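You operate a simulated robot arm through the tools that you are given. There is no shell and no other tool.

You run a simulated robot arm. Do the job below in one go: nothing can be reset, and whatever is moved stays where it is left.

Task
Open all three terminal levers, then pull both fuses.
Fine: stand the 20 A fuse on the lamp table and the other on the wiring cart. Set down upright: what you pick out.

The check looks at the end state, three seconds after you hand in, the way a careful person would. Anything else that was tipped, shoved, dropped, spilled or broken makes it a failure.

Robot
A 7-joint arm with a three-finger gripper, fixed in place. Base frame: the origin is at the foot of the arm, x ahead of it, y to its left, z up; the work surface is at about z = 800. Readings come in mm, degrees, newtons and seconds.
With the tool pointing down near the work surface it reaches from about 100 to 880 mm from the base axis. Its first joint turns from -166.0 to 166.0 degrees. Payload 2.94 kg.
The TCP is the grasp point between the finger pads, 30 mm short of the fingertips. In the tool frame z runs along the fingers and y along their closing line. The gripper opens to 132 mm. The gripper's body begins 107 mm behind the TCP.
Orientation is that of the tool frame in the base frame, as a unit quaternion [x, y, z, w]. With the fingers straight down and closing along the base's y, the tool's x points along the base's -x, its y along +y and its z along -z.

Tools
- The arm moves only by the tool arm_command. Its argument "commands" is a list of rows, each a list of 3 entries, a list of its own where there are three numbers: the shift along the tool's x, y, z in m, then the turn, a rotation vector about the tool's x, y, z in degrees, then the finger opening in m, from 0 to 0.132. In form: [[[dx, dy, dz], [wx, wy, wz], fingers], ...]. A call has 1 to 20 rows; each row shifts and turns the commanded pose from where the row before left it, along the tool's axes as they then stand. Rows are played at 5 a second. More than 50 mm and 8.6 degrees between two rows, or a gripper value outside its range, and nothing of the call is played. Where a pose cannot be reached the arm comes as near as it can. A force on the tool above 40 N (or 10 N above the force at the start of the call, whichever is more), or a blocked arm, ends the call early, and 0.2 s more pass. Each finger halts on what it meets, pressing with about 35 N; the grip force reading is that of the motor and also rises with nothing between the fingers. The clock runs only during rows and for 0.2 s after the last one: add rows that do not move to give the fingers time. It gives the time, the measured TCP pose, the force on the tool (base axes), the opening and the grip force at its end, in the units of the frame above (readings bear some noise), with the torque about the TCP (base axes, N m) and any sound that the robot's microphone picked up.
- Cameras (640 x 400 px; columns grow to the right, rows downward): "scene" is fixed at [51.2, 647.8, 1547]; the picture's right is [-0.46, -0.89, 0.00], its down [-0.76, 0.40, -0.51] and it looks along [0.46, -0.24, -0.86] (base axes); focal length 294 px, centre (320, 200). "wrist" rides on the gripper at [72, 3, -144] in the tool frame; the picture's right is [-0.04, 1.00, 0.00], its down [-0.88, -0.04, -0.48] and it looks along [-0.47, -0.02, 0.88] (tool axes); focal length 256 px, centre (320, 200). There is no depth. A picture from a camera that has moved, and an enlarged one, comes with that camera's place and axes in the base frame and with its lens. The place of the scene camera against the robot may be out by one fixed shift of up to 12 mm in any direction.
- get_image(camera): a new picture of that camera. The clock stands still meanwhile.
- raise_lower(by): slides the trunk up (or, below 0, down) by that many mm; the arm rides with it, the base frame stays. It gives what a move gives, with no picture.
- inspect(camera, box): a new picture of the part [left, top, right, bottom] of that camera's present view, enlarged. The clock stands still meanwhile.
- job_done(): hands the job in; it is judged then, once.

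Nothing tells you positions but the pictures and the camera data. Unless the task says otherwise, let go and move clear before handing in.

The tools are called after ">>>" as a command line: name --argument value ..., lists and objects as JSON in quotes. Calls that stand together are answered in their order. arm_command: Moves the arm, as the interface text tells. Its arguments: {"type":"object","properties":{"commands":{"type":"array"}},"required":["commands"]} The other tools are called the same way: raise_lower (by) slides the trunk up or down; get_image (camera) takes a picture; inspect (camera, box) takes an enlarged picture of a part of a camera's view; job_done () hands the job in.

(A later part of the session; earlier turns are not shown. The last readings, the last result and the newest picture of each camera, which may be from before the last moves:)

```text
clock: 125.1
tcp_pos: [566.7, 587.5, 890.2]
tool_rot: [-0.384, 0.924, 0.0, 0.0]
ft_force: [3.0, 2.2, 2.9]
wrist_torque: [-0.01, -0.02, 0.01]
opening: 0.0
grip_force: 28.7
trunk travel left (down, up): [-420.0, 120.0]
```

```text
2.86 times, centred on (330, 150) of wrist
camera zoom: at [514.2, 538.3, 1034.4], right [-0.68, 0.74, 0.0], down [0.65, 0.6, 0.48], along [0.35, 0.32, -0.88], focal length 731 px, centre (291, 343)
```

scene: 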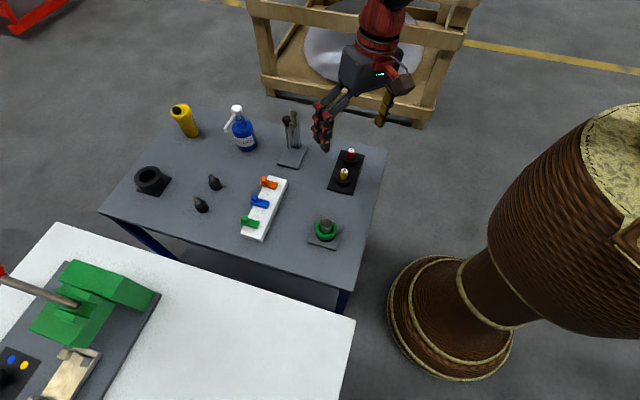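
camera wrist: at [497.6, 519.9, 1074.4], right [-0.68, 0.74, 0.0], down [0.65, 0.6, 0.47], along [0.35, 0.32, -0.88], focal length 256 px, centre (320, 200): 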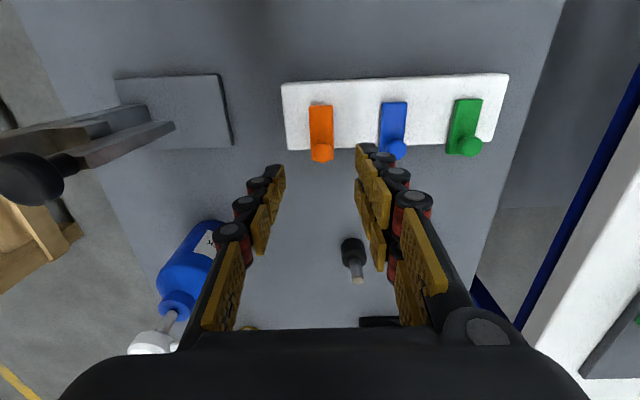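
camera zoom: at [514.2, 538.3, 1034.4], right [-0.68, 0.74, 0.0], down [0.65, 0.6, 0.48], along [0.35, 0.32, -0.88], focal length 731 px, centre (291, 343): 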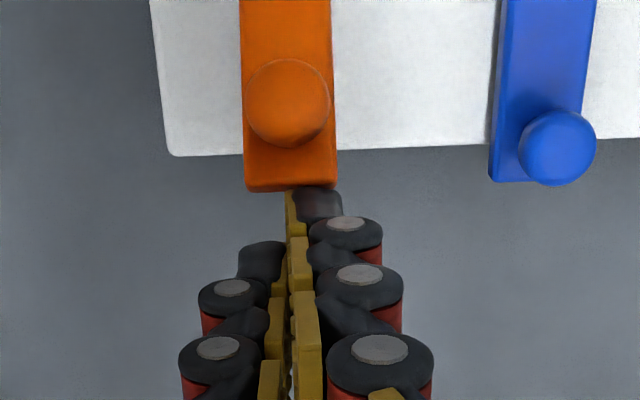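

>>> arm_command --commands '[[[0.0, -0.005, 0], [0, 0, 0], 0.0], [[0.006, 0, 0], [0, 0, 0], 0.0], [[0.006, 0, 0], [0, 0, 0], 0.0], [[0.006, 0, 0], [0, 0, 0], 0.0], [[0.006, 0, 0], [0, 0, 0], 0.0], [[0, 0, 0], [0, 0, 0], 0.0]]'

>>> inspect --camera "scene" --box '[230, 140, 310, 220]'

>>> inspect --camera "wrist" --box '[220, 80, 440, 220]'

```text
clock: 126.1
tcp_pos: [565.5, 577.9, 899.6]
tool_rot: [-0.383, 0.923, 0.004, 0.009]
ft_force: [1.0, 2.3, 2.0]
wrist_torque: [0.01, 0.03, -0.02]
opening: 0.0
grip_force: 29.0
trunk travel left (down, up): [-420.0, 120.0]
stopped in row 4: the force on the tool passed its limit at 43 N (the readings are from after the stop); the commanded pose is now the measured one
```

```text
5.00 times, centred on (270, 180) of scene
camera zoom: at [51.2, 647.8, 1547.0], right [-0.46, -0.89, 0.0], down [-0.76, 0.4, -0.51], along [0.46, -0.24, -0.86], focal length 1473 px, centre (570, 300)
```

zoom: 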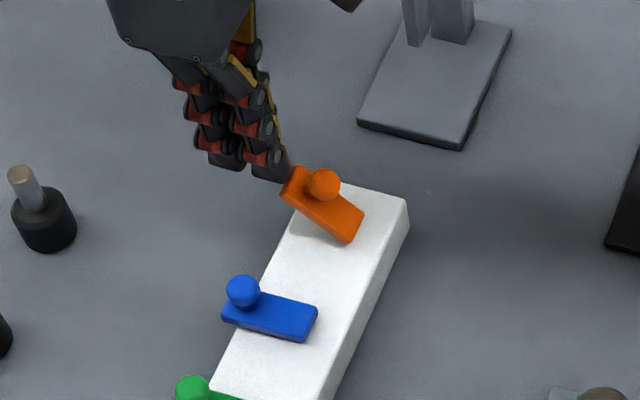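

```text
2.86 times, centred on (330, 150) of wrist
camera zoom: at [510.6, 528.0, 1041.6], right [-0.68, 0.74, 0.0], down [0.64, 0.59, 0.49], along [0.36, 0.34, -0.87], focal length 731 px, centre (291, 343)
```

zoom: 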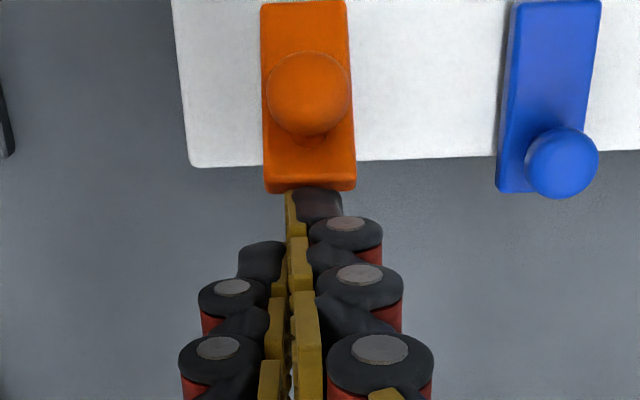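

>>> arm_command --commands '[[[0.0036, 0, -0.0027], [0, 0, 0], 0.0], [[0.0036, 0, -0.0025], [0, 0, 0], 0.0], [[0.0038, 0, -0.002], [0, 0, 0], 0.0], [[0.004, 0, -0.0018], [0, 0, 0], 0.0], [[0.0042, 0, -0.0012], [0, 0, 0], 0.0], [[0, 0, 0], [0, 0, 0], 0.0]]'

>>> inspect --camera "scene" --box '[230, 140, 310, 220]'

>>> inspect --camera "wrist" --box '[220, 80, 440, 220]'

```text
clock: 127.5
tcp_pos: [551.4, 566.7, 911.5]
tool_rot: [-0.383, 0.924, 0.005, 0.01]
ft_force: [7.8, 4.8, 20.7]
wrist_torque: [-0.1, 0.19, 0.14]
opening: 0.2
grip_force: 28.8
trunk travel left (down, up): [-420.0, 120.0]
```

```text
5.00 times, centred on (270, 180) of scene
camera zoom: at [51.2, 647.8, 1547.0], right [-0.46, -0.89, 0.0], down [-0.76, 0.4, -0.51], along [0.46, -0.24, -0.86], focal length 1473 px, centre (570, 300)
```

zoom: 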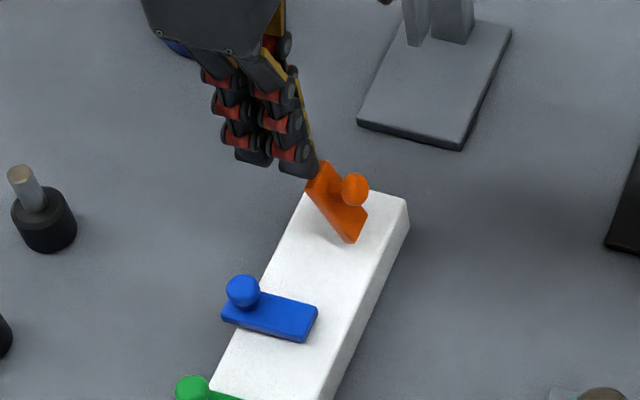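

```text
2.86 times, centred on (330, 150) of wrist
camera zoom: at [497.1, 514.6, 1053.2], right [-0.68, 0.74, 0.0], down [0.64, 0.59, 0.5], along [0.36, 0.34, -0.87], focal length 731 px, centre (291, 343)
```

zoom: 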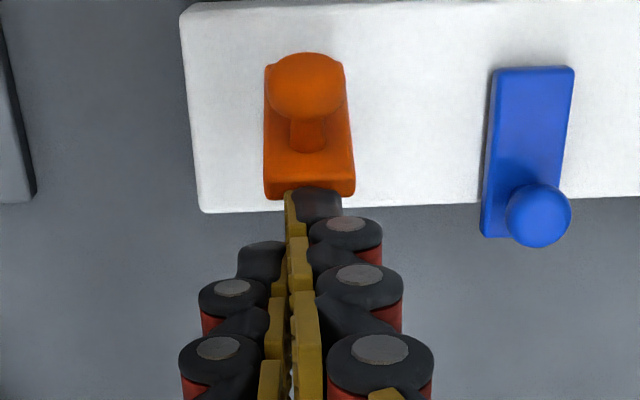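

>>> arm_command --commands '[[[-0.014, 0, 0], [0, 0, 0], 0.0], [[0, 0, 0.01], [0, 0, 0], 0.0], [[0, 0, 0.01], [0, 0, 0], 0.0], [[0, 0, 0], [0, 0, 0], 0.0]]'

>>> inspect --camera "wrist" --box '[220, 80, 440, 220]'

>>> inspect --camera "scene" --box '[230, 140, 310, 220]'

```text
clock: 128.4
tcp_pos: [567.1, 580.7, 896.6]
tool_rot: [-0.384, 0.923, 0.008, 0.017]
ft_force: [1.9, 0.8, 1.9]
wrist_torque: [0.04, -0.05, 0.0]
opening: 0.0
grip_force: 28.4
trunk travel left (down, up): [-420.0, 120.0]
stopped in row 4: the force on the tool passed its limit at 41 N (the readings are from after the stop); the commanded pose is now the measured one
```

```text
2.86 times, centred on (330, 150) of wrist
camera zoom: at [510.4, 528.2, 1037.3], right [-0.68, 0.74, 0.0], down [0.64, 0.58, 0.51], along [0.37, 0.35, -0.86], focal length 731 px, centre (291, 343)
```

zoom: 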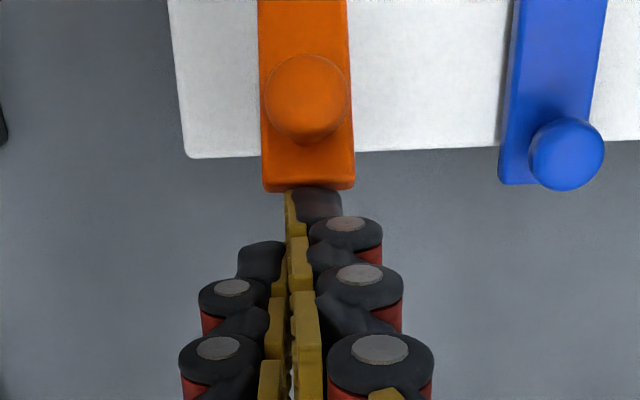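

```text
5.00 times, centred on (270, 180) of scene
camera zoom: at [51.2, 647.8, 1547.0], right [-0.46, -0.89, 0.0], down [-0.76, 0.4, -0.51], along [0.46, -0.24, -0.86], focal length 1473 px, centre (570, 300)
```

zoom: 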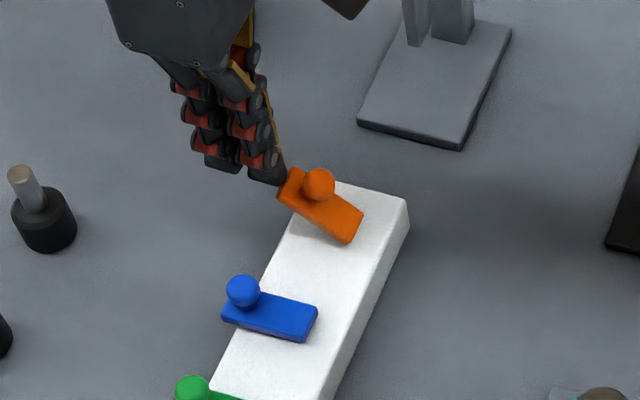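

The tip had ended up on the plate's end face and dragged the lever back. I'll retreat outward only, straighten the tool, then go lower before pushing again along the arc.

>>> arm_command --commands '[[[-0.015, 0, 0], [0, 0, 0], 0.0], [[0, 0, 0], [0, 0, 0], 0.0], [[0, 0, 0], [0, 2.2, 0], 0.0], [[0, 0, 0.012], [0, 0, 0], 0.0], [[0, 0, 0], [0, 0, 0], 0.0]]'

>>> inspect --camera "wrist" --box '[220, 80, 440, 220]'

>>> inspect --camera "scene" --box '[230, 140, 310, 220]'

```text
clock: 129.6
tcp_pos: [577.5, 591.1, 884.3]
tool_rot: [-0.384, 0.924, -0.001, -0.002]
ft_force: [-0.3, 0.4, -0.8]
wrist_torque: [0.01, 0.02, 0.01]
opening: 0.1
grip_force: 28.1
trunk travel left (down, up): [-420.0, 120.0]
```

```text
2.86 times, centred on (330, 150) of wrist
camera zoom: at [525.0, 542.5, 1028.2], right [-0.68, 0.74, 0.0], down [0.65, 0.6, 0.47], along [0.35, 0.32, -0.88], focal length 731 px, centre (291, 343)
```

zoom: 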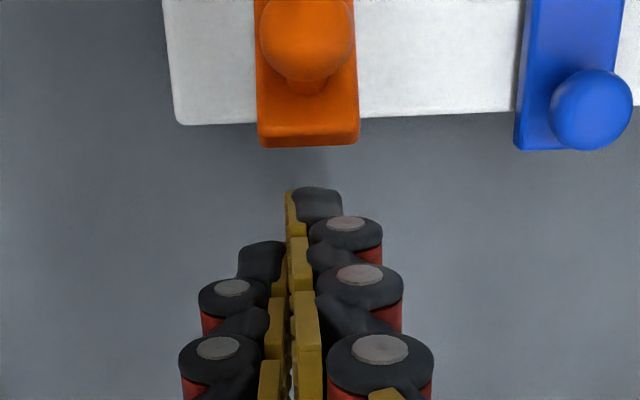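

```text
5.00 times, centred on (270, 180) of scene
camera zoom: at [51.2, 647.8, 1547.0], right [-0.46, -0.89, 0.0], down [-0.76, 0.4, -0.51], along [0.46, -0.24, -0.86], focal length 1473 px, centre (570, 300)
```

zoom: 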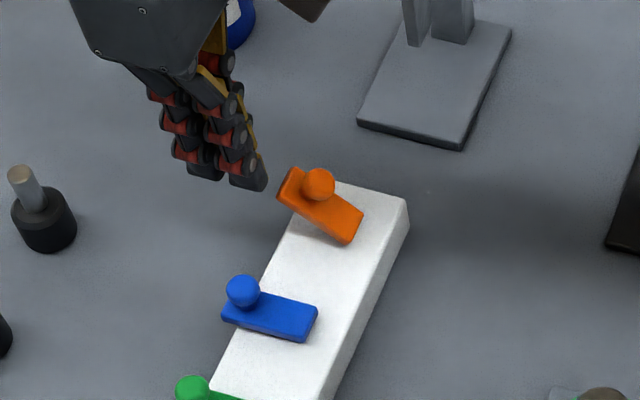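

>>> arm_command --commands '[[[0.007, 0, 0.005], [0, 0, 0], 0.0], [[0.008, 0, 0], [0, 0, 0], 0.0], [[0.0034, 0, -0.003], [0, 0, 0], 0.0], [[0.0034, 0, -0.003], [0, 0, 0], 0.0], [[0.0038, 0, -0.0024], [0, 0, 0], 0.0], [[0.0038, 0, -0.0024], [0, 0, 0], 0.0], [[0.0042, 0, -0.0017], [0, 0, 0], 0.0], [[0.0042, 0, -0.0017], [0, 0, 0], 0.0], [[0, 0, 0], [0, 0, 0], 0.0]]'

>>> inspect --camera "wrist" --box '[220, 80, 440, 220]'

>>> inspect --camera "scene" --box '[230, 140, 310, 220]'

```text
clock: 131.6
tcp_pos: [554.1, 567.2, 895.7]
tool_rot: [-0.383, 0.924, 0.001, 0.0]
ft_force: [16.4, 16.4, -4.5]
wrist_torque: [0.21, -0.25, -0.09]
opening: 0.1
grip_force: 28.7
trunk travel left (down, up): [-420.0, 120.0]
```

```text
2.86 times, centred on (330, 150) of wrist
camera zoom: at [500.6, 518.3, 1037.6], right [-0.68, 0.74, 0.0], down [0.65, 0.59, 0.48], along [0.35, 0.32, -0.88], focal length 731 px, centre (291, 343)
```

zoom: 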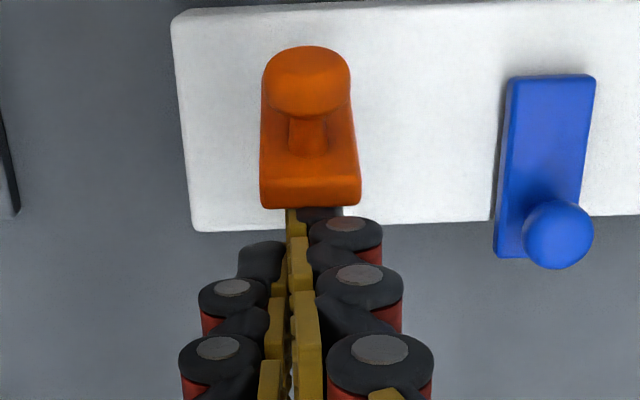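

```text
5.00 times, centred on (270, 180) of scene
camera zoom: at [51.2, 647.8, 1547.0], right [-0.46, -0.89, 0.0], down [-0.76, 0.4, -0.51], along [0.46, -0.24, -0.86], focal length 1473 px, centre (570, 300)
```

zoom: 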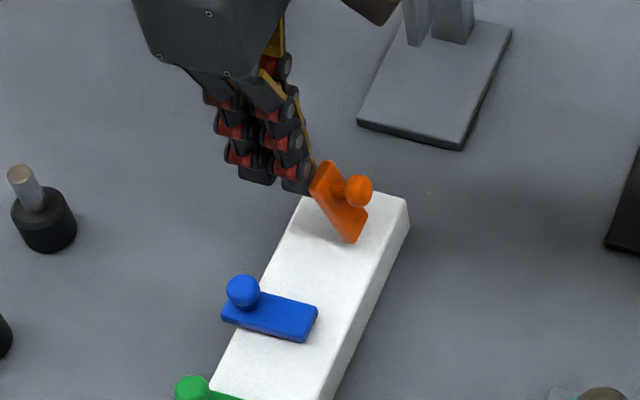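

>>> arm_command --commands '[[[0.0042, 0, -0.001], [0, 0, 0], 0.0], [[0.0043, 0, -0.0008], [0, 0, 0], 0.0], [[0.0043, 0, 0], [0, 0, 0], 0.0], [[0.0043, 0, 0], [0, 0, 0], 0.0], [[0, 0, 0], [0, 0, 0], 0.0]]'

>>> inspect --camera "wrist" --box '[220, 80, 440, 220]'

>>> inspect --camera "scene" --box '[230, 140, 310, 220]'

```text
clock: 132.1
tcp_pos: [553.0, 567.4, 899.0]
tool_rot: [-0.383, 0.924, 0.004, 0.008]
ft_force: [13.2, 14.2, -4.5]
wrist_torque: [0.29, -0.3, -0.08]
opening: 0.0
grip_force: 28.6
trunk travel left (down, up): [-420.0, 120.0]
stopped in row 2: the force on the tool passed its limit at 44 N (the readings are from after the stop); the commanded pose is now the measured one
```

```text
2.86 times, centred on (330, 150) of wrist
camera zoom: at [499.1, 516.7, 1041.8], right [-0.68, 0.74, 0.0], down [0.64, 0.59, 0.49], along [0.36, 0.33, -0.87], focal length 731 px, centre (291, 343)
```

zoom: 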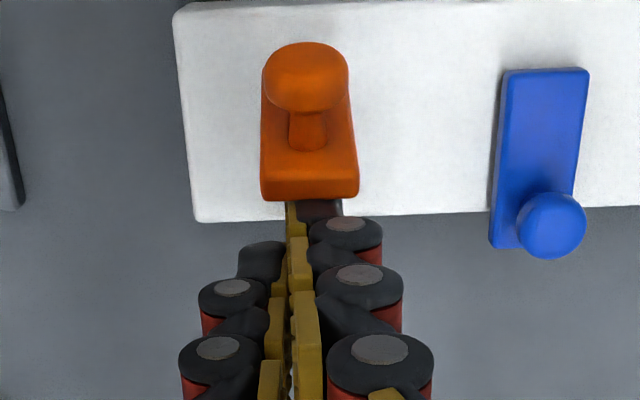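

```text
5.00 times, centred on (270, 180) of scene
camera zoom: at [51.2, 647.8, 1547.0], right [-0.46, -0.89, 0.0], down [-0.76, 0.4, -0.51], along [0.46, -0.24, -0.86], focal length 1473 px, centre (570, 300)
```

zoom: 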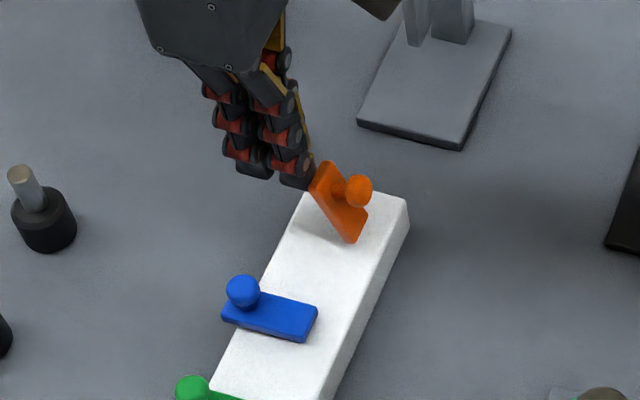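

The orange lever resists at about 70° with 44 N, so that is its open stop. I retreat outward, straighten the tool and go up.

>>> arm_command --commands '[[[-0.015, 0, 0], [0, 0, 0], 0.0], [[-0.01, 0, 0], [0, 0, 0], 0.0], [[0, 0, 0], [0, 1.0, 0], 0.0], [[0, 0, -0.03], [0, 0, 0], 0.0], [[0, 0, -0.03], [0, 0, 0], 0.05], [[0, 0, 0], [0, 0, 0], 0.05], [[0, 0, 0], [0, 0, 0], 0.05]]'

>>> inspect --camera "wrist" --box '[220, 60, 440, 200]'

>>> inspect --camera "scene" --box '[230, 140, 310, 220]'

```text
clock: 133.7
tcp_pos: [569.5, 582.9, 958.4]
tool_rot: [-0.383, 0.924, -0.002, -0.005]
ft_force: [-0.3, 0.0, 0.6]
wrist_torque: [-0.01, 0.02, 0.01]
opening: 50.4
grip_force: 0.2
trunk travel left (down, up): [-420.0, 120.0]
```

```text
2.86 times, centred on (330, 130) of wrist
camera zoom: at [517.3, 534.6, 1102.2], right [-0.68, 0.74, 0.0], down [0.65, 0.6, 0.47], along [0.34, 0.32, -0.88], focal length 731 px, centre (291, 400)
```

zoom: 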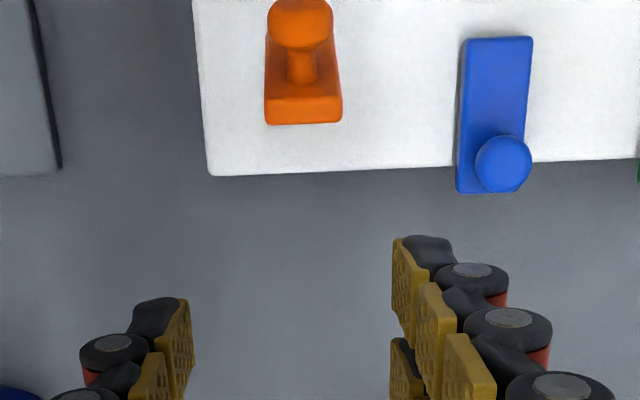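

```text
5.00 times, centred on (270, 180) of scene
camera zoom: at [51.2, 647.8, 1547.0], right [-0.46, -0.89, 0.0], down [-0.76, 0.4, -0.51], along [0.46, -0.24, -0.86], focal length 1473 px, centre (570, 300)
```

zoom: 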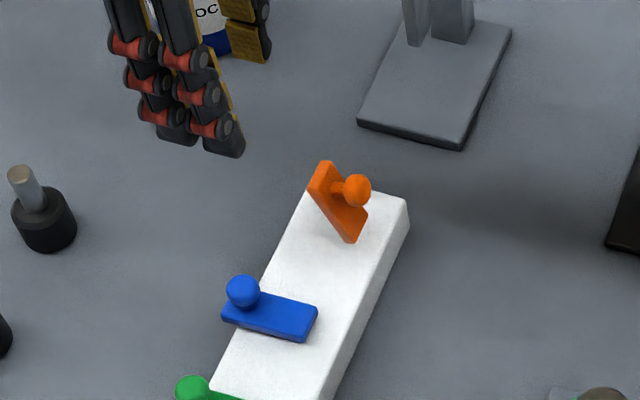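

Orange is open and holds. Now the blue lever: hover over its ball and descend with the grip slightly inward of the ball centre.

>>> arm_command --commands '[[[0.014, 0.0355, 0], [0, -0.6, 0], 0.05], [[0.0139, 0.0354, 0], [0, 0, 0], 0.05], [[0, 0, 0.028], [0, 0, 0], 0.05], [[0, 0, 0.028], [0, 0, 0], 0.05], [[0, 0, 0], [0, 0, 0], 0.05], [[0, 0, 0], [0, 0, 0], 0.05]]'

>>> inspect --camera "wrist" --box '[220, 80, 440, 220]'

```text
clock: 135.1
tcp_pos: [498.9, 613.3, 901.5]
tool_rot: [-0.384, 0.923, 0.001, -0.001]
ft_force: [-0.3, 0.0, 0.2]
wrist_torque: [0.01, 0.0, 0.0]
opening: 50.1
grip_force: 0.0
trunk travel left (down, up): [-420.0, 120.0]
```

```text
2.86 times, centred on (330, 150) of wrist
camera zoom: at [445.9, 564.2, 1045.3], right [-0.68, 0.74, 0.0], down [0.65, 0.59, 0.48], along [0.35, 0.32, -0.88], focal length 731 px, centre (291, 343)
```

zoom: 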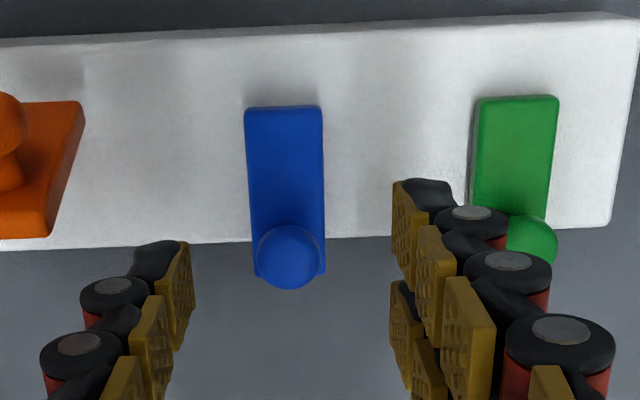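

>>> arm_command --commands '[[[0, -0.001, 0.0265], [0, 0, 0], 0.05], [[0, 0, 0], [0, 0, 0], 0.05], [[0, 0, 0], [0, 0, 0], 0.01], [[0, 0, 0], [0, 0, 0], 0.01], [[0, 0, 0], [0, 0, 0], 0.01], [[0, 0, 0], [0, 0, 0], 0.01]]'

>>> inspect --camera "wrist" --box '[220, 80, 440, 220]'

```text
clock: 136.5
tcp_pos: [499.0, 612.5, 875.7]
tool_rot: [-0.383, 0.924, 0.0, 0.0]
ft_force: [-2.1, 0.7, 0.7]
wrist_torque: [-0.04, 0.07, 0.03]
opening: 16.5
grip_force: 30.5
trunk travel left (down, up): [-420.0, 120.0]
```

```text
2.86 times, centred on (330, 150) of wrist
camera zoom: at [446.4, 563.2, 1019.3], right [-0.68, 0.74, 0.0], down [0.65, 0.59, 0.48], along [0.35, 0.32, -0.88], focal length 731 px, centre (291, 343)
```

zoom: 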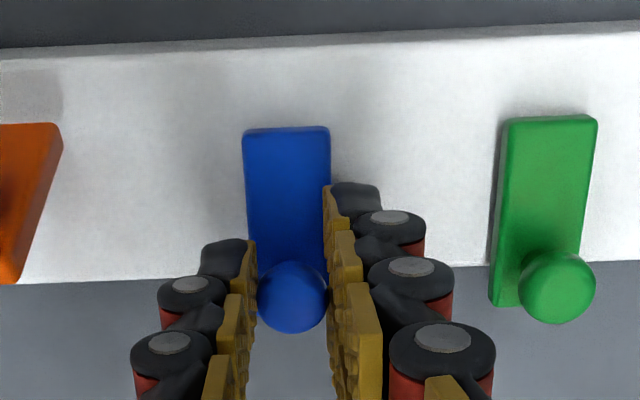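

>>> arm_command --commands '[[[0.0018, 0, -0.0031], [0, -2.25, 0], 0.01], [[0.0019, 0, -0.0032], [0, -2.25, 0], 0.01], [[0.0022, 0, -0.0031], [0, -2.25, 0], 0.01], [[0.0022, 0, -0.0031], [0, -2.25, 0], 0.01], [[0.0025, 0, -0.003], [0, -2.25, 0], 0.01], [[0.0027, 0, -0.0029], [0, -2.25, 0], 0.01], [[0, 0, 0], [0, 0, 0], 0.01]]'

>>> inspect --camera "wrist" --box '[220, 80, 440, 220]'

>>> inspect --camera "scene" --box '[220, 150, 300, 240]'

```text
clock: 138.1
tcp_pos: [489.0, 601.4, 890.8]
tool_rot: [-0.38, 0.918, 0.046, 0.106]
ft_force: [-1.7, 4.7, -24.5]
wrist_torque: [0.5, -0.34, 0.04]
opening: 16.8
grip_force: 42.3
trunk travel left (down, up): [-420.0, 120.0]
```

```text
2.86 times, centred on (330, 150) of wrist
camera zoom: at [413.9, 530.9, 1013.0], right [-0.68, 0.74, 0.01], down [0.55, 0.5, 0.67], along [0.48, 0.46, -0.75], focal length 731 px, centre (291, 343)
```

zoom: 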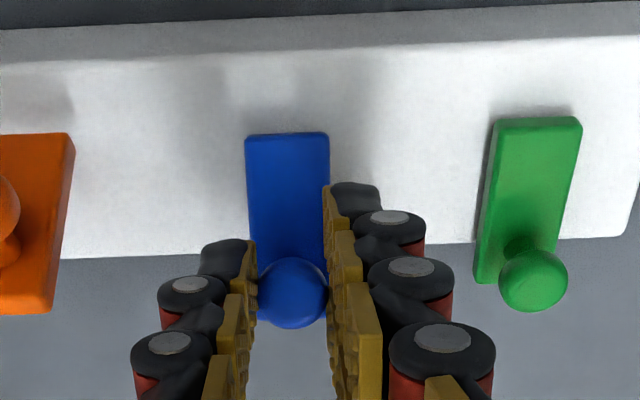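

```text
4.44 times, centred on (260, 195) of scene
camera zoom: at [51.2, 647.8, 1547.0], right [-0.46, -0.89, 0.0], down [-0.76, 0.4, -0.51], along [0.46, -0.24, -0.86], focal length 1309 px, centre (587, 222)
```

zoom: 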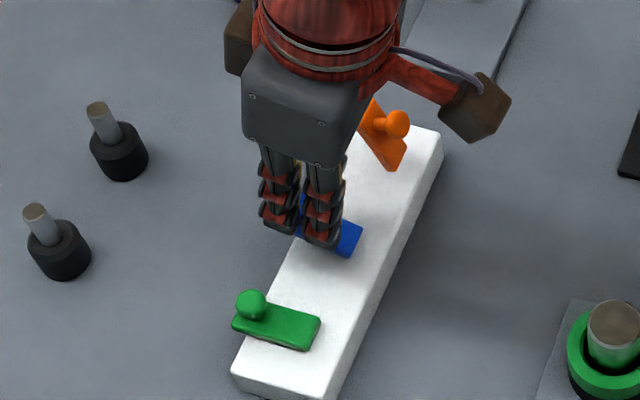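

>>> arm_command --commands '[[[0.0027, 0, -0.0028], [0, -2.25, 0], 0.01], [[0.0029, 0, -0.0028], [0, -2.25, 0], 0.01], [[0.003, 0, -0.0027], [0, -2.25, 0], 0.01], [[0.0022, 0, -0.0027], [0, 0, 0], 0.01], [[0, 0, 0], [0, 0, 0], 0.01]]'

>>> inspect --camera "wrist" --box '[220, 80, 440, 220]'

>>> inspect --camera "scene" --box '[220, 150, 300, 240]'

```text
clock: 139.3
tcp_pos: [480.1, 592.8, 903.4]
tool_rot: [-0.376, 0.909, 0.069, 0.164]
ft_force: [-10.4, -3.2, 4.1]
wrist_torque: [0.74, 0.87, 0.71]
opening: 13.9
grip_force: 39.8
trunk travel left (down, up): [-420.0, 120.0]
```

```text
2.86 times, centred on (330, 150) of wrist
camera zoom: at [395.2, 511.7, 1012.2], right [-0.68, 0.73, 0.02], down [0.49, 0.44, 0.75], along [0.55, 0.52, -0.66], focal length 731 px, centre (291, 343)
```

zoom: 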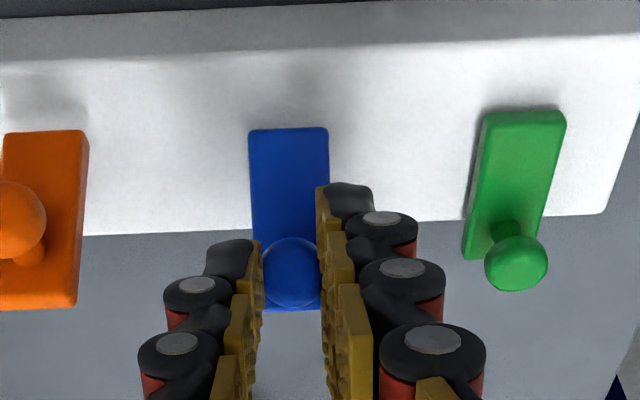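

```text
4.44 times, centred on (260, 195) of scene
camera zoom: at [51.2, 647.8, 1547.0], right [-0.46, -0.89, 0.0], down [-0.76, 0.4, -0.51], along [0.46, -0.24, -0.86], focal length 1309 px, centre (587, 222)
```

zoom: 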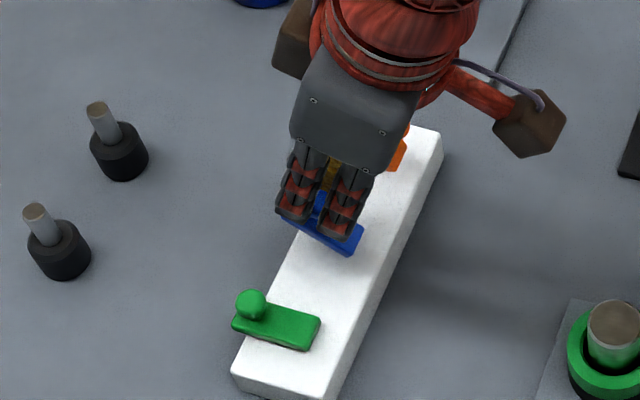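

>>> arm_command --commands '[[[0, 0, 0], [0, 0, 0], 0.04], [[0, 0, 0], [0, 0, 0], 0.05], [[0, 0, 0], [0, 0, 0], 0.05], [[0, 0, -0.02], [0, 0, 0], 0.05], [[0, 0, -0.02], [0, 0, 0], 0.05], [[0, 0, -0.01], [0, 6.8, 0], 0.05], [[0, 0, -0.01], [0, 6.8, 0], 0.05], [[0, 0, 0], [0, 6.8, 0], 0.05], [[0, 0, 0], [0, 0, 0], 0.05]]'

>>> inspect --camera "wrist" --box '[220, 80, 440, 220]'

>>> inspect --camera "scene" --box '[220, 150, 300, 240]'

```text
clock: 141.3
tcp_pos: [465.4, 578.4, 955.4]
tool_rot: [-0.383, 0.924, 0.0, -0.002]
ft_force: [-0.8, 0.1, 0.9]
wrist_torque: [0.0, -0.03, 0.01]
opening: 49.8
grip_force: 0.0
trunk travel left (down, up): [-420.0, 120.0]
```

```text
2.86 times, centred on (330, 150) of wrist
camera zoom: at [412.9, 529.4, 1100.0], right [-0.68, 0.74, 0.0], down [0.65, 0.6, 0.47], along [0.35, 0.32, -0.88], focal length 731 px, centre (291, 343)
```

zoom: 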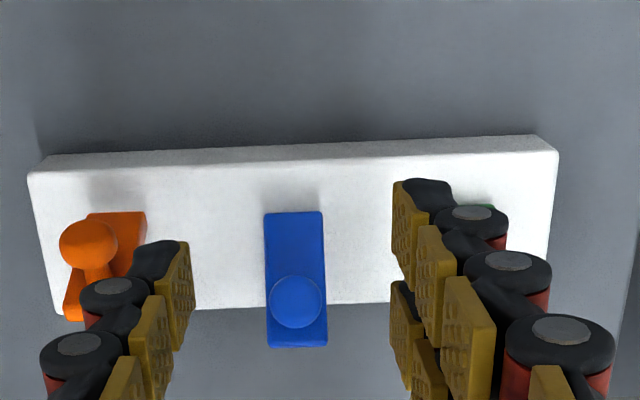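

```text
4.44 times, centred on (260, 195) of scene
camera zoom: at [51.2, 647.8, 1547.0], right [-0.46, -0.89, 0.0], down [-0.76, 0.4, -0.51], along [0.46, -0.24, -0.86], focal length 1309 px, centre (587, 222)
```

zoom: 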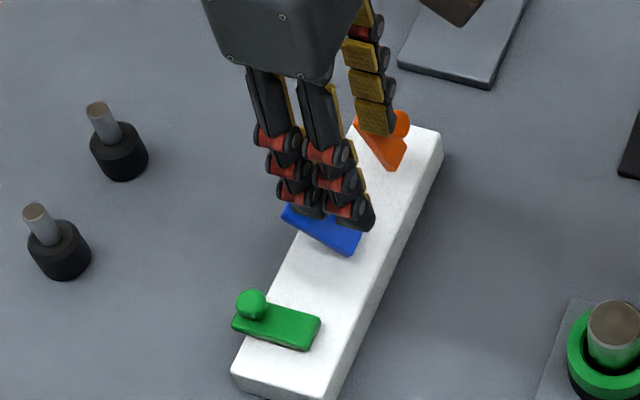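

>>> arm_command --commands '[[[-0.029, -0.0017, 0], [0, 0, 0], 0.0], [[-0.029, -0.0016, 0], [0, 0, 0], 0.0], [[-0.03, -0.0016, 0], [0, 0, 0], 0.0], [[0, 0, 0], [0, 0, 0], 0.0], [[0, 0, 0.038], [0, 0, 0], 0.0], [[0, 0, 0.038], [0, 0, 0], 0.0], [[0, 0, 0], [0, 0, 0], 0.0]]'

>>> inspect --camera "wrist" --box '[220, 80, 440, 220]'

>>> inspect --camera "scene" --box '[220, 150, 300, 240]'

```text
clock: 142.9
tcp_pos: [529.7, 636.4, 880.9]
tool_rot: [-0.384, 0.923, 0.0, -0.001]
ft_force: [-0.2, -0.7, -0.2]
wrist_torque: [0.01, -0.03, 0.02]
opening: 0.0
grip_force: 28.5
trunk travel left (down, up): [-420.0, 120.0]
```

```text
2.86 times, centred on (330, 150) of wrist
camera zoom: at [478.6, 588.1, 1024.0], right [-0.68, 0.74, 0.0], down [0.65, 0.6, 0.47], along [0.35, 0.32, -0.88], focal length 731 px, centre (291, 343)
```

zoom: 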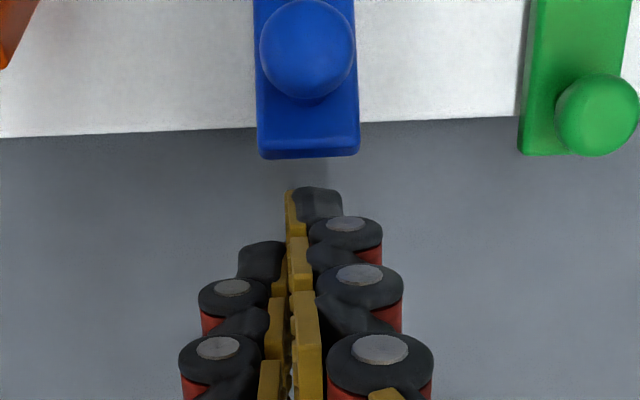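

```text
4.44 times, centred on (260, 195) of scene
camera zoom: at [51.2, 647.8, 1547.0], right [-0.46, -0.89, 0.0], down [-0.76, 0.4, -0.51], along [0.46, -0.24, -0.86], focal length 1309 px, centre (587, 222)
```

zoom: 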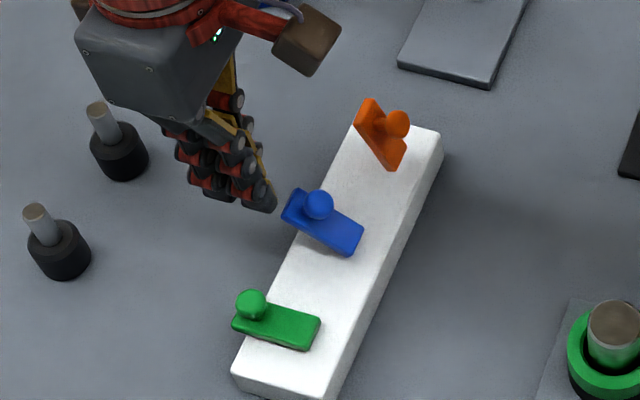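

>>> arm_command --commands '[[[0.008, 0, 0.002], [0, 0, 0], 0.0], [[0.005, 0, -0.003], [0, 0, 0], 0.0], [[0.0034, 0, -0.0035], [0, 0, 0], 0.0], [[0.0034, 0, -0.003], [0, 0, 0], 0.0], [[0.0034, 0, -0.003], [0, 0, 0], 0.0], [[0.0038, 0, -0.0024], [0, 0, 0], 0.0], [[0.0038, 0, -0.0024], [0, 0, 0], 0.0], [[0.0042, 0, -0.0017], [0, 0, 0], 0.0], [[0, 0, 0], [0, 0, 0], 0.0]]'

>>> inspect --camera "wrist" --box '[220, 80, 440, 220]'

>>> inspect --camera "scene" --box '[220, 150, 300, 240]'

```text
clock: 144.9
tcp_pos: [508.5, 613.9, 897.8]
tool_rot: [-0.383, 0.924, 0.001, -0.001]
ft_force: [7.8, 8.3, -0.7]
wrist_torque: [0.1, -0.08, -0.08]
opening: 0.0
grip_force: 29.1
trunk travel left (down, up): [-420.0, 120.0]
```

```text
2.86 times, centred on (330, 150) of wrist
camera zoom: at [455.1, 564.6, 1041.2], right [-0.68, 0.74, 0.0], down [0.65, 0.59, 0.48], along [0.35, 0.32, -0.88], focal length 731 px, centre (291, 343)
```

zoom: 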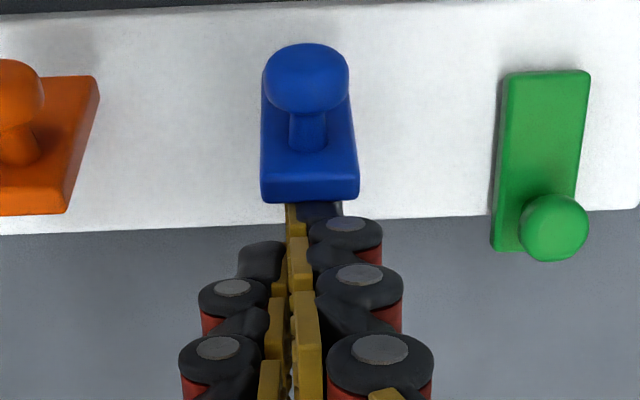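

```text
4.44 times, centred on (260, 195) of scene
camera zoom: at [51.2, 647.8, 1547.0], right [-0.46, -0.89, 0.0], down [-0.76, 0.4, -0.51], along [0.46, -0.24, -0.86], focal length 1309 px, centre (587, 222)
```

zoom: 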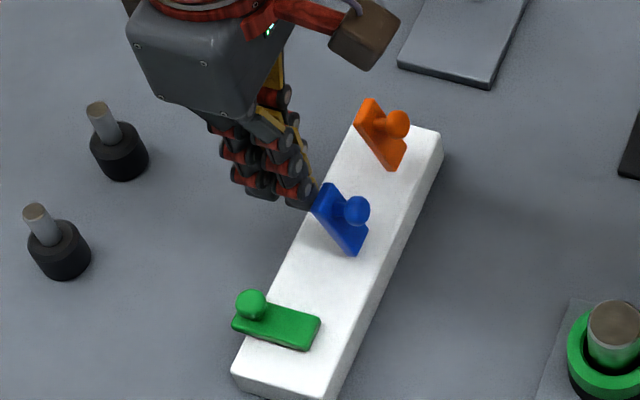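

>>> arm_command --commands '[[[0.003, 0, -0.0005], [0, 0, 0], 0.0], [[0.003, 0, 0], [0, 0, 0], 0.0], [[0.002, 0, 0], [0, 0, 0], 0.0], [[0, 0, 0], [0, 0, 0], 0.0]]'

>>> inspect --camera "scene" --box '[220, 150, 300, 240]'

```text
clock: 145.6
tcp_pos: [507.9, 613.4, 902.2]
tool_rot: [-0.383, 0.924, 0.004, 0.009]
ft_force: [12.3, 12.7, -4.8]
wrist_torque: [0.35, -0.33, -0.05]
opening: 0.0
grip_force: 28.8
trunk travel left (down, up): [-420.0, 120.0]
stopped in row 3: the force on the tool passed its limit at 42 N (the readings are from after the stop); the commanded pose is now the measured one
```

```text
4.44 times, centred on (260, 195) of scene
camera zoom: at [51.2, 647.8, 1547.0], right [-0.46, -0.89, 0.0], down [-0.76, 0.4, -0.51], along [0.46, -0.24, -0.86], focal length 1309 px, centre (587, 222)
```

zoom: 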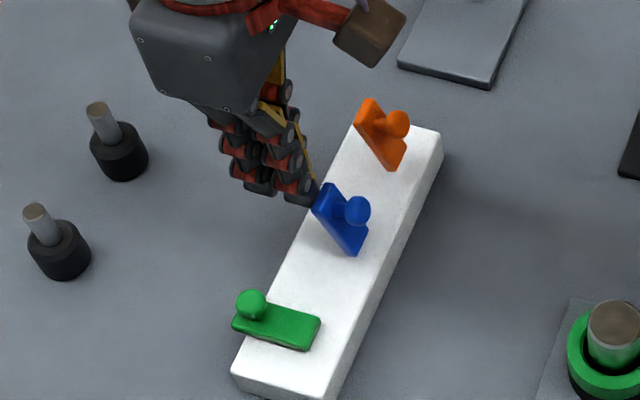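

Blue is at its stop as well. Retreating and going to the green lever.

>>> arm_command --commands '[[[-0.015, 0, 0], [0, 0, 0], 0.0], [[-0.01, 0, 0], [0, 0, 0], 0.0], [[0, 0, 0], [0, 1.1, 0], 0.0], [[0, 0, -0.03], [0, 0, 0], 0.0], [[0, 0, -0.03], [0, 0, 0], 0.05], [[0.0155, 0.0362, 0], [0, 0, 0], 0.05], [[0.0155, 0.0362, 0], [0, 0, 0], 0.05], [[0, 0, 0.028], [0, 0, 0], 0.05], [[0, 0, 0.02], [0, 0, 0], 0.05], [[0, 0, 0], [0, 0, 0], 0.05], [[0, 0, 0], [0, 0, 0], 0.05]]'

>>> inspect --camera "wrist" --box '[220, 80, 440, 220]'

>>> inspect --camera "scene" --box '[220, 150, 300, 240]'

```text
clock: 148.0
tcp_pos: [450.1, 657.3, 912.7]
tool_rot: [-0.383, 0.924, -0.001, -0.006]
ft_force: [0.2, 0.2, -0.3]
wrist_torque: [-0.01, 0.03, 0.0]
opening: 50.0
grip_force: 0.0
trunk travel left (down, up): [-420.0, 120.0]
```

```text
2.86 times, centred on (330, 150) of wrist
camera zoom: at [397.6, 609.3, 1057.6], right [-0.68, 0.74, 0.0], down [0.65, 0.6, 0.47], along [0.34, 0.32, -0.88], focal length 731 px, centre (291, 343)
```

zoom: 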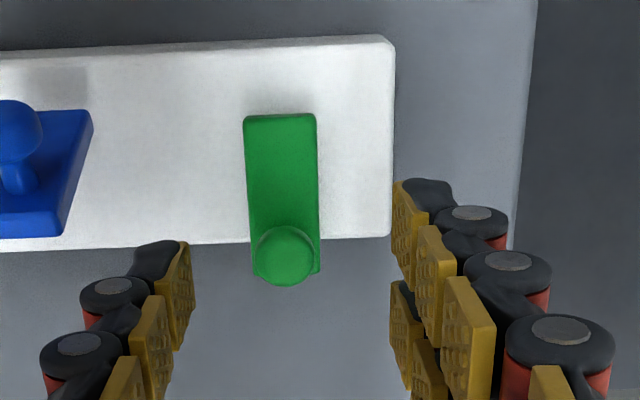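

```text
4.44 times, centred on (260, 195) of scene
camera zoom: at [51.2, 647.8, 1547.0], right [-0.46, -0.89, 0.0], down [-0.76, 0.4, -0.51], along [0.46, -0.24, -0.86], focal length 1309 px, centre (587, 222)
```

zoom: 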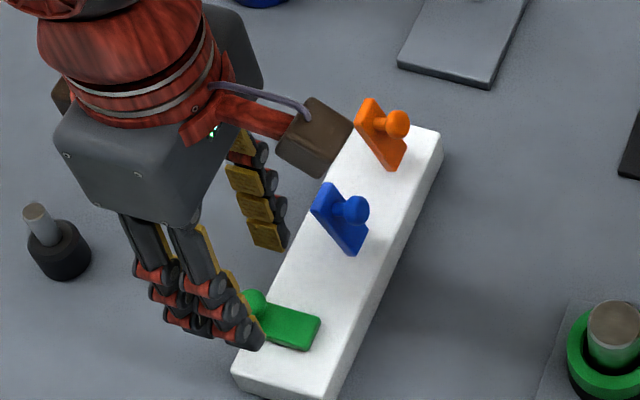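

>>> arm_command --commands '[[[-0.004, -0.0018, 0.018], [0, -0.6, 0], 0.05], [[0, 0, 0.019], [0, 0, 0], 0.05], [[0, 0, 0], [0, 0, 0], 0.05], [[0, 0, 0], [0, 0, 0], 0.05]]'

>>> inspect --camera "wrist" --box '[220, 80, 440, 220]'

```text
clock: 149.0
tcp_pos: [453.3, 658.7, 876.5]
tool_rot: [-0.384, 0.924, 0.001, -0.001]
ft_force: [-0.3, 0.8, 0.2]
wrist_torque: [-0.03, 0.0, -0.02]
opening: 50.0
grip_force: 0.1
trunk travel left (down, up): [-420.0, 120.0]
```

```text
2.86 times, centred on (330, 150) of wrist
camera zoom: at [400.6, 610.3, 1019.8], right [-0.68, 0.74, 0.0], down [0.65, 0.59, 0.48], along [0.35, 0.32, -0.88], focal length 731 px, centre (291, 343)
```

zoom: 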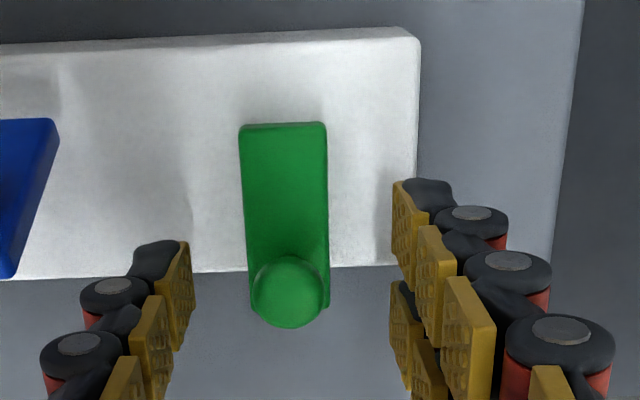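

>>> arm_command --commands '[[[0, -0.0008, 0], [0, 0, 0], 0.05], [[0, 0, 0], [0, 0, 0], 0.01], [[0, 0, 0], [0, 0, 0], 0.01], [[0, 0, 0], [0, 0, 0], 0.01], [[0, 0, 0], [0, 0, 0], 0.01]]'

>>> arm_command --commands '[[[0.0032, 0, -0.0031], [0, -2.25, 0], 0.01], [[0.0032, 0, -0.0028], [0, -2.25, 0], 0.01], [[0.0034, 0, -0.0028], [0, -2.25, 0], 0.01], [[0.0035, 0, -0.0026], [0, -2.25, 0], 0.01], [[0.0036, 0, -0.0025], [0, -2.25, 0], 0.01], [[0, 0, 0], [0, 0, 0], 0.01]]'

>>> inspect --camera "wrist" --box '[220, 80, 440, 220]'

>>> inspect --camera "scene" --box '[220, 150, 300, 240]'

```text
clock: 150.2
tcp_pos: [454.7, 658.9, 876.2]
tool_rot: [-0.383, 0.924, 0.001, 0.0]
ft_force: [0.6, 0.2, -0.7]
wrist_torque: [-0.01, -0.06, 0.01]
opening: 16.5
grip_force: 31.2
trunk travel left (down, up): [-420.0, 120.0]
```

```text
clock: 151.6
tcp_pos: [442.6, 648.5, 889.5]
tool_rot: [-0.381, 0.919, 0.039, 0.092]
ft_force: [15.0, 13.4, -5.8]
wrist_torque: [0.84, -0.86, 0.0]
opening: 16.7
grip_force: 42.4
trunk travel left (down, up): [-420.0, 120.0]
```

```text
2.86 times, centred on (330, 150) of wrist
camera zoom: at [371.7, 580.0, 1016.0], right [-0.68, 0.74, 0.01], down [0.57, 0.51, 0.64], along [0.46, 0.44, -0.77], focal length 731 px, centre (291, 343)
```

zoom: 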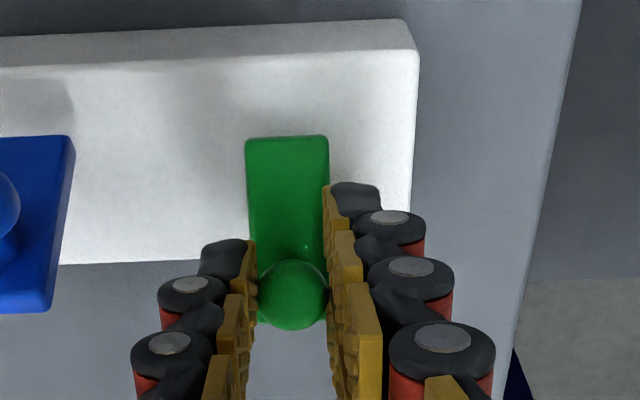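

```text
4.44 times, centred on (260, 195) of scene
camera zoom: at [51.2, 647.8, 1547.0], right [-0.46, -0.89, 0.0], down [-0.76, 0.4, -0.51], along [0.46, -0.24, -0.86], focal length 1309 px, centre (587, 222)
```

zoom: 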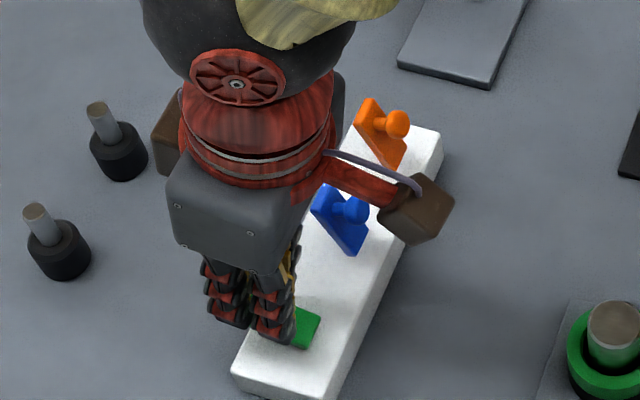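

>>> arm_command --commands '[[[0.0036, 0, -0.0026], [0, -2.25, 0], 0.01], [[0.0038, 0, -0.0025], [0, -2.25, 0], 0.01], [[0.0039, 0, -0.0023], [0, -2.25, 0], 0.01], [[0.004, 0, -0.0022], [0, -2.25, 0], 0.01], [[0, 0, 0], [0, 0, 0], 0.01]]'

>>> inspect --camera "wrist" --box '[220, 80, 440, 220]'

>>> inspect --camera "scene" --box '[220, 150, 300, 240]'

```text
clock: 152.8
tcp_pos: [429.3, 634.4, 894.3]
tool_rot: [-0.377, 0.909, 0.069, 0.162]
ft_force: [11.4, 16.3, 5.9]
wrist_torque: [0.83, -0.83, -0.01]
opening: 16.9
grip_force: 42.2
trunk travel left (down, up): [-420.0, 120.0]
```

```text
2.86 times, centred on (330, 150) of wrist
camera zoom: at [345.0, 553.5, 1004.2], right [-0.68, 0.73, 0.02], down [0.49, 0.44, 0.75], along [0.54, 0.52, -0.66], focal length 731 px, centre (291, 343)
```

zoom: 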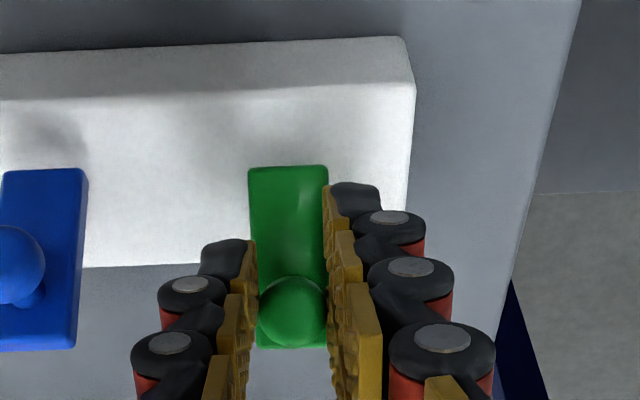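

```text
4.44 times, centred on (260, 195) of scene
camera zoom: at [51.2, 647.8, 1547.0], right [-0.46, -0.89, 0.0], down [-0.76, 0.4, -0.51], along [0.46, -0.24, -0.86], focal length 1309 px, centre (587, 222)
```

zoom: 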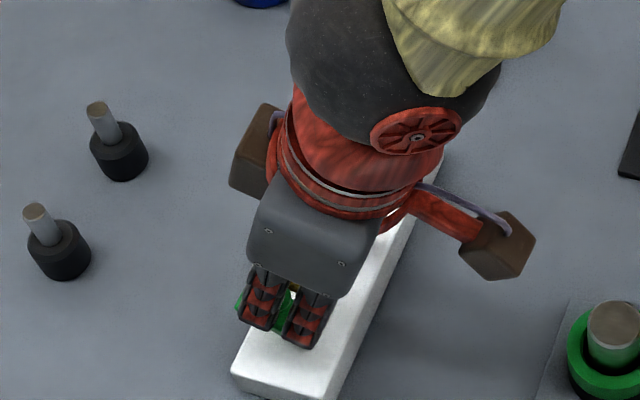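

>>> arm_command --commands '[[[0.0034, 0, -0.0021], [0, 0, 0], 0.01], [[0.0036, 0, -0.0017], [0, 0, 0], 0.01], [[0.0037, 0, -0.0015], [0, 0, 0], 0.01], [[0.0038, 0, -0.0011], [0, 0, 0], 0.01], [[0, 0, 0], [0, 0, 0], 0.01]]'

>>> inspect --camera "wrist" --box '[220, 80, 440, 220]'

>>> inspect --camera "scene" --box '[220, 150, 300, 240]'

```text
clock: 154.0
tcp_pos: [415.4, 622.2, 894.3]
tool_rot: [-0.377, 0.91, 0.067, 0.16]
ft_force: [-11.0, 5.8, -3.7]
wrist_torque: [-0.06, 0.27, 0.32]
opening: 17.4
grip_force: 5.4
trunk travel left (down, up): [-420.0, 120.0]
```

```text
2.86 times, centred on (330, 150) of wrist
camera zoom: at [331.7, 540.7, 1003.8], right [-0.68, 0.73, 0.02], down [0.5, 0.44, 0.75], along [0.54, 0.52, -0.66], focal length 731 px, centre (291, 343)
```

zoom: 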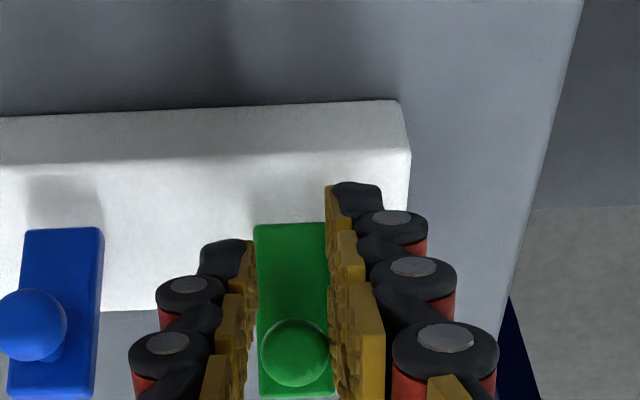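

```text
4.44 times, centred on (260, 195) of scene
camera zoom: at [51.2, 647.8, 1547.0], right [-0.46, -0.89, 0.0], down [-0.76, 0.4, -0.51], along [0.46, -0.24, -0.86], focal length 1309 px, centre (587, 222)
```

zoom: 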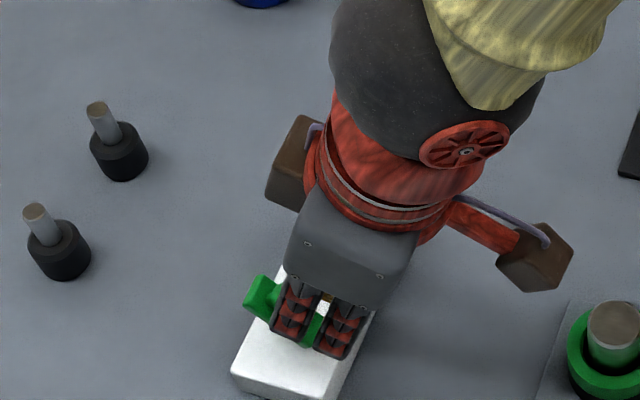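

>>> arm_command --commands '[[[0, 0, 0], [0, 0, 0], 0.04], [[0, 0, 0], [0, 0, 0], 0.05], [[0, 0, 0], [0, 0, 0], 0.05], [[0, 0, -0.02], [0, 0, 0], 0.05], [[0, 0, -0.02], [0, 0, 0], 0.05], [[0, 0, -0.01], [0, 6.6, 0], 0.05], [[0, 0, -0.01], [0, 6.7, 0], 0.05], [[0, 0, 0], [0, 6.7, 0], 0.05], [[0, 0, 0], [0, 0, 0], 0.05]]'

>>> inspect --camera "wrist" --box '[220, 80, 440, 220]'

>>> inspect --camera "scene" --box '[220, 150, 300, 240]'

```text
clock: 156.0
tcp_pos: [405.3, 609.5, 953.2]
tool_rot: [-0.383, 0.924, 0.002, 0.001]
ft_force: [-0.3, -0.8, -0.2]
wrist_torque: [0.0, 0.01, 0.01]
opening: 49.8
grip_force: 0.1
trunk travel left (down, up): [-420.0, 120.0]
```

```text
2.86 times, centred on (330, 150) of wrist
camera zoom: at [350.9, 558.9, 1095.3], right [-0.68, 0.74, 0.0], down [0.65, 0.59, 0.48], along [0.35, 0.33, -0.88], focal length 731 px, centre (291, 343)
```

zoom: 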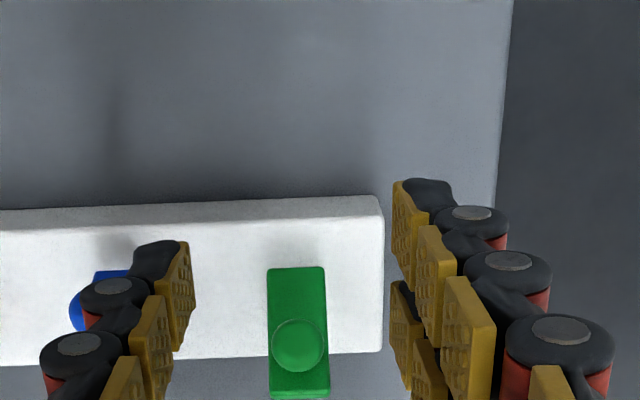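

```text
4.44 times, centred on (260, 195) of scene
camera zoom: at [51.2, 647.8, 1547.0], right [-0.46, -0.89, 0.0], down [-0.76, 0.4, -0.51], along [0.46, -0.24, -0.86], focal length 1309 px, centre (587, 222)
```

zoom: 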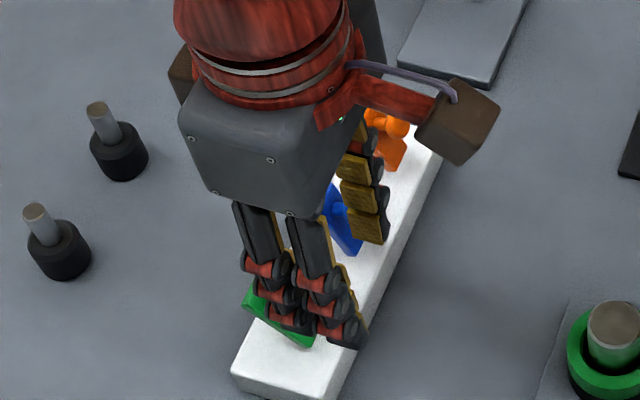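

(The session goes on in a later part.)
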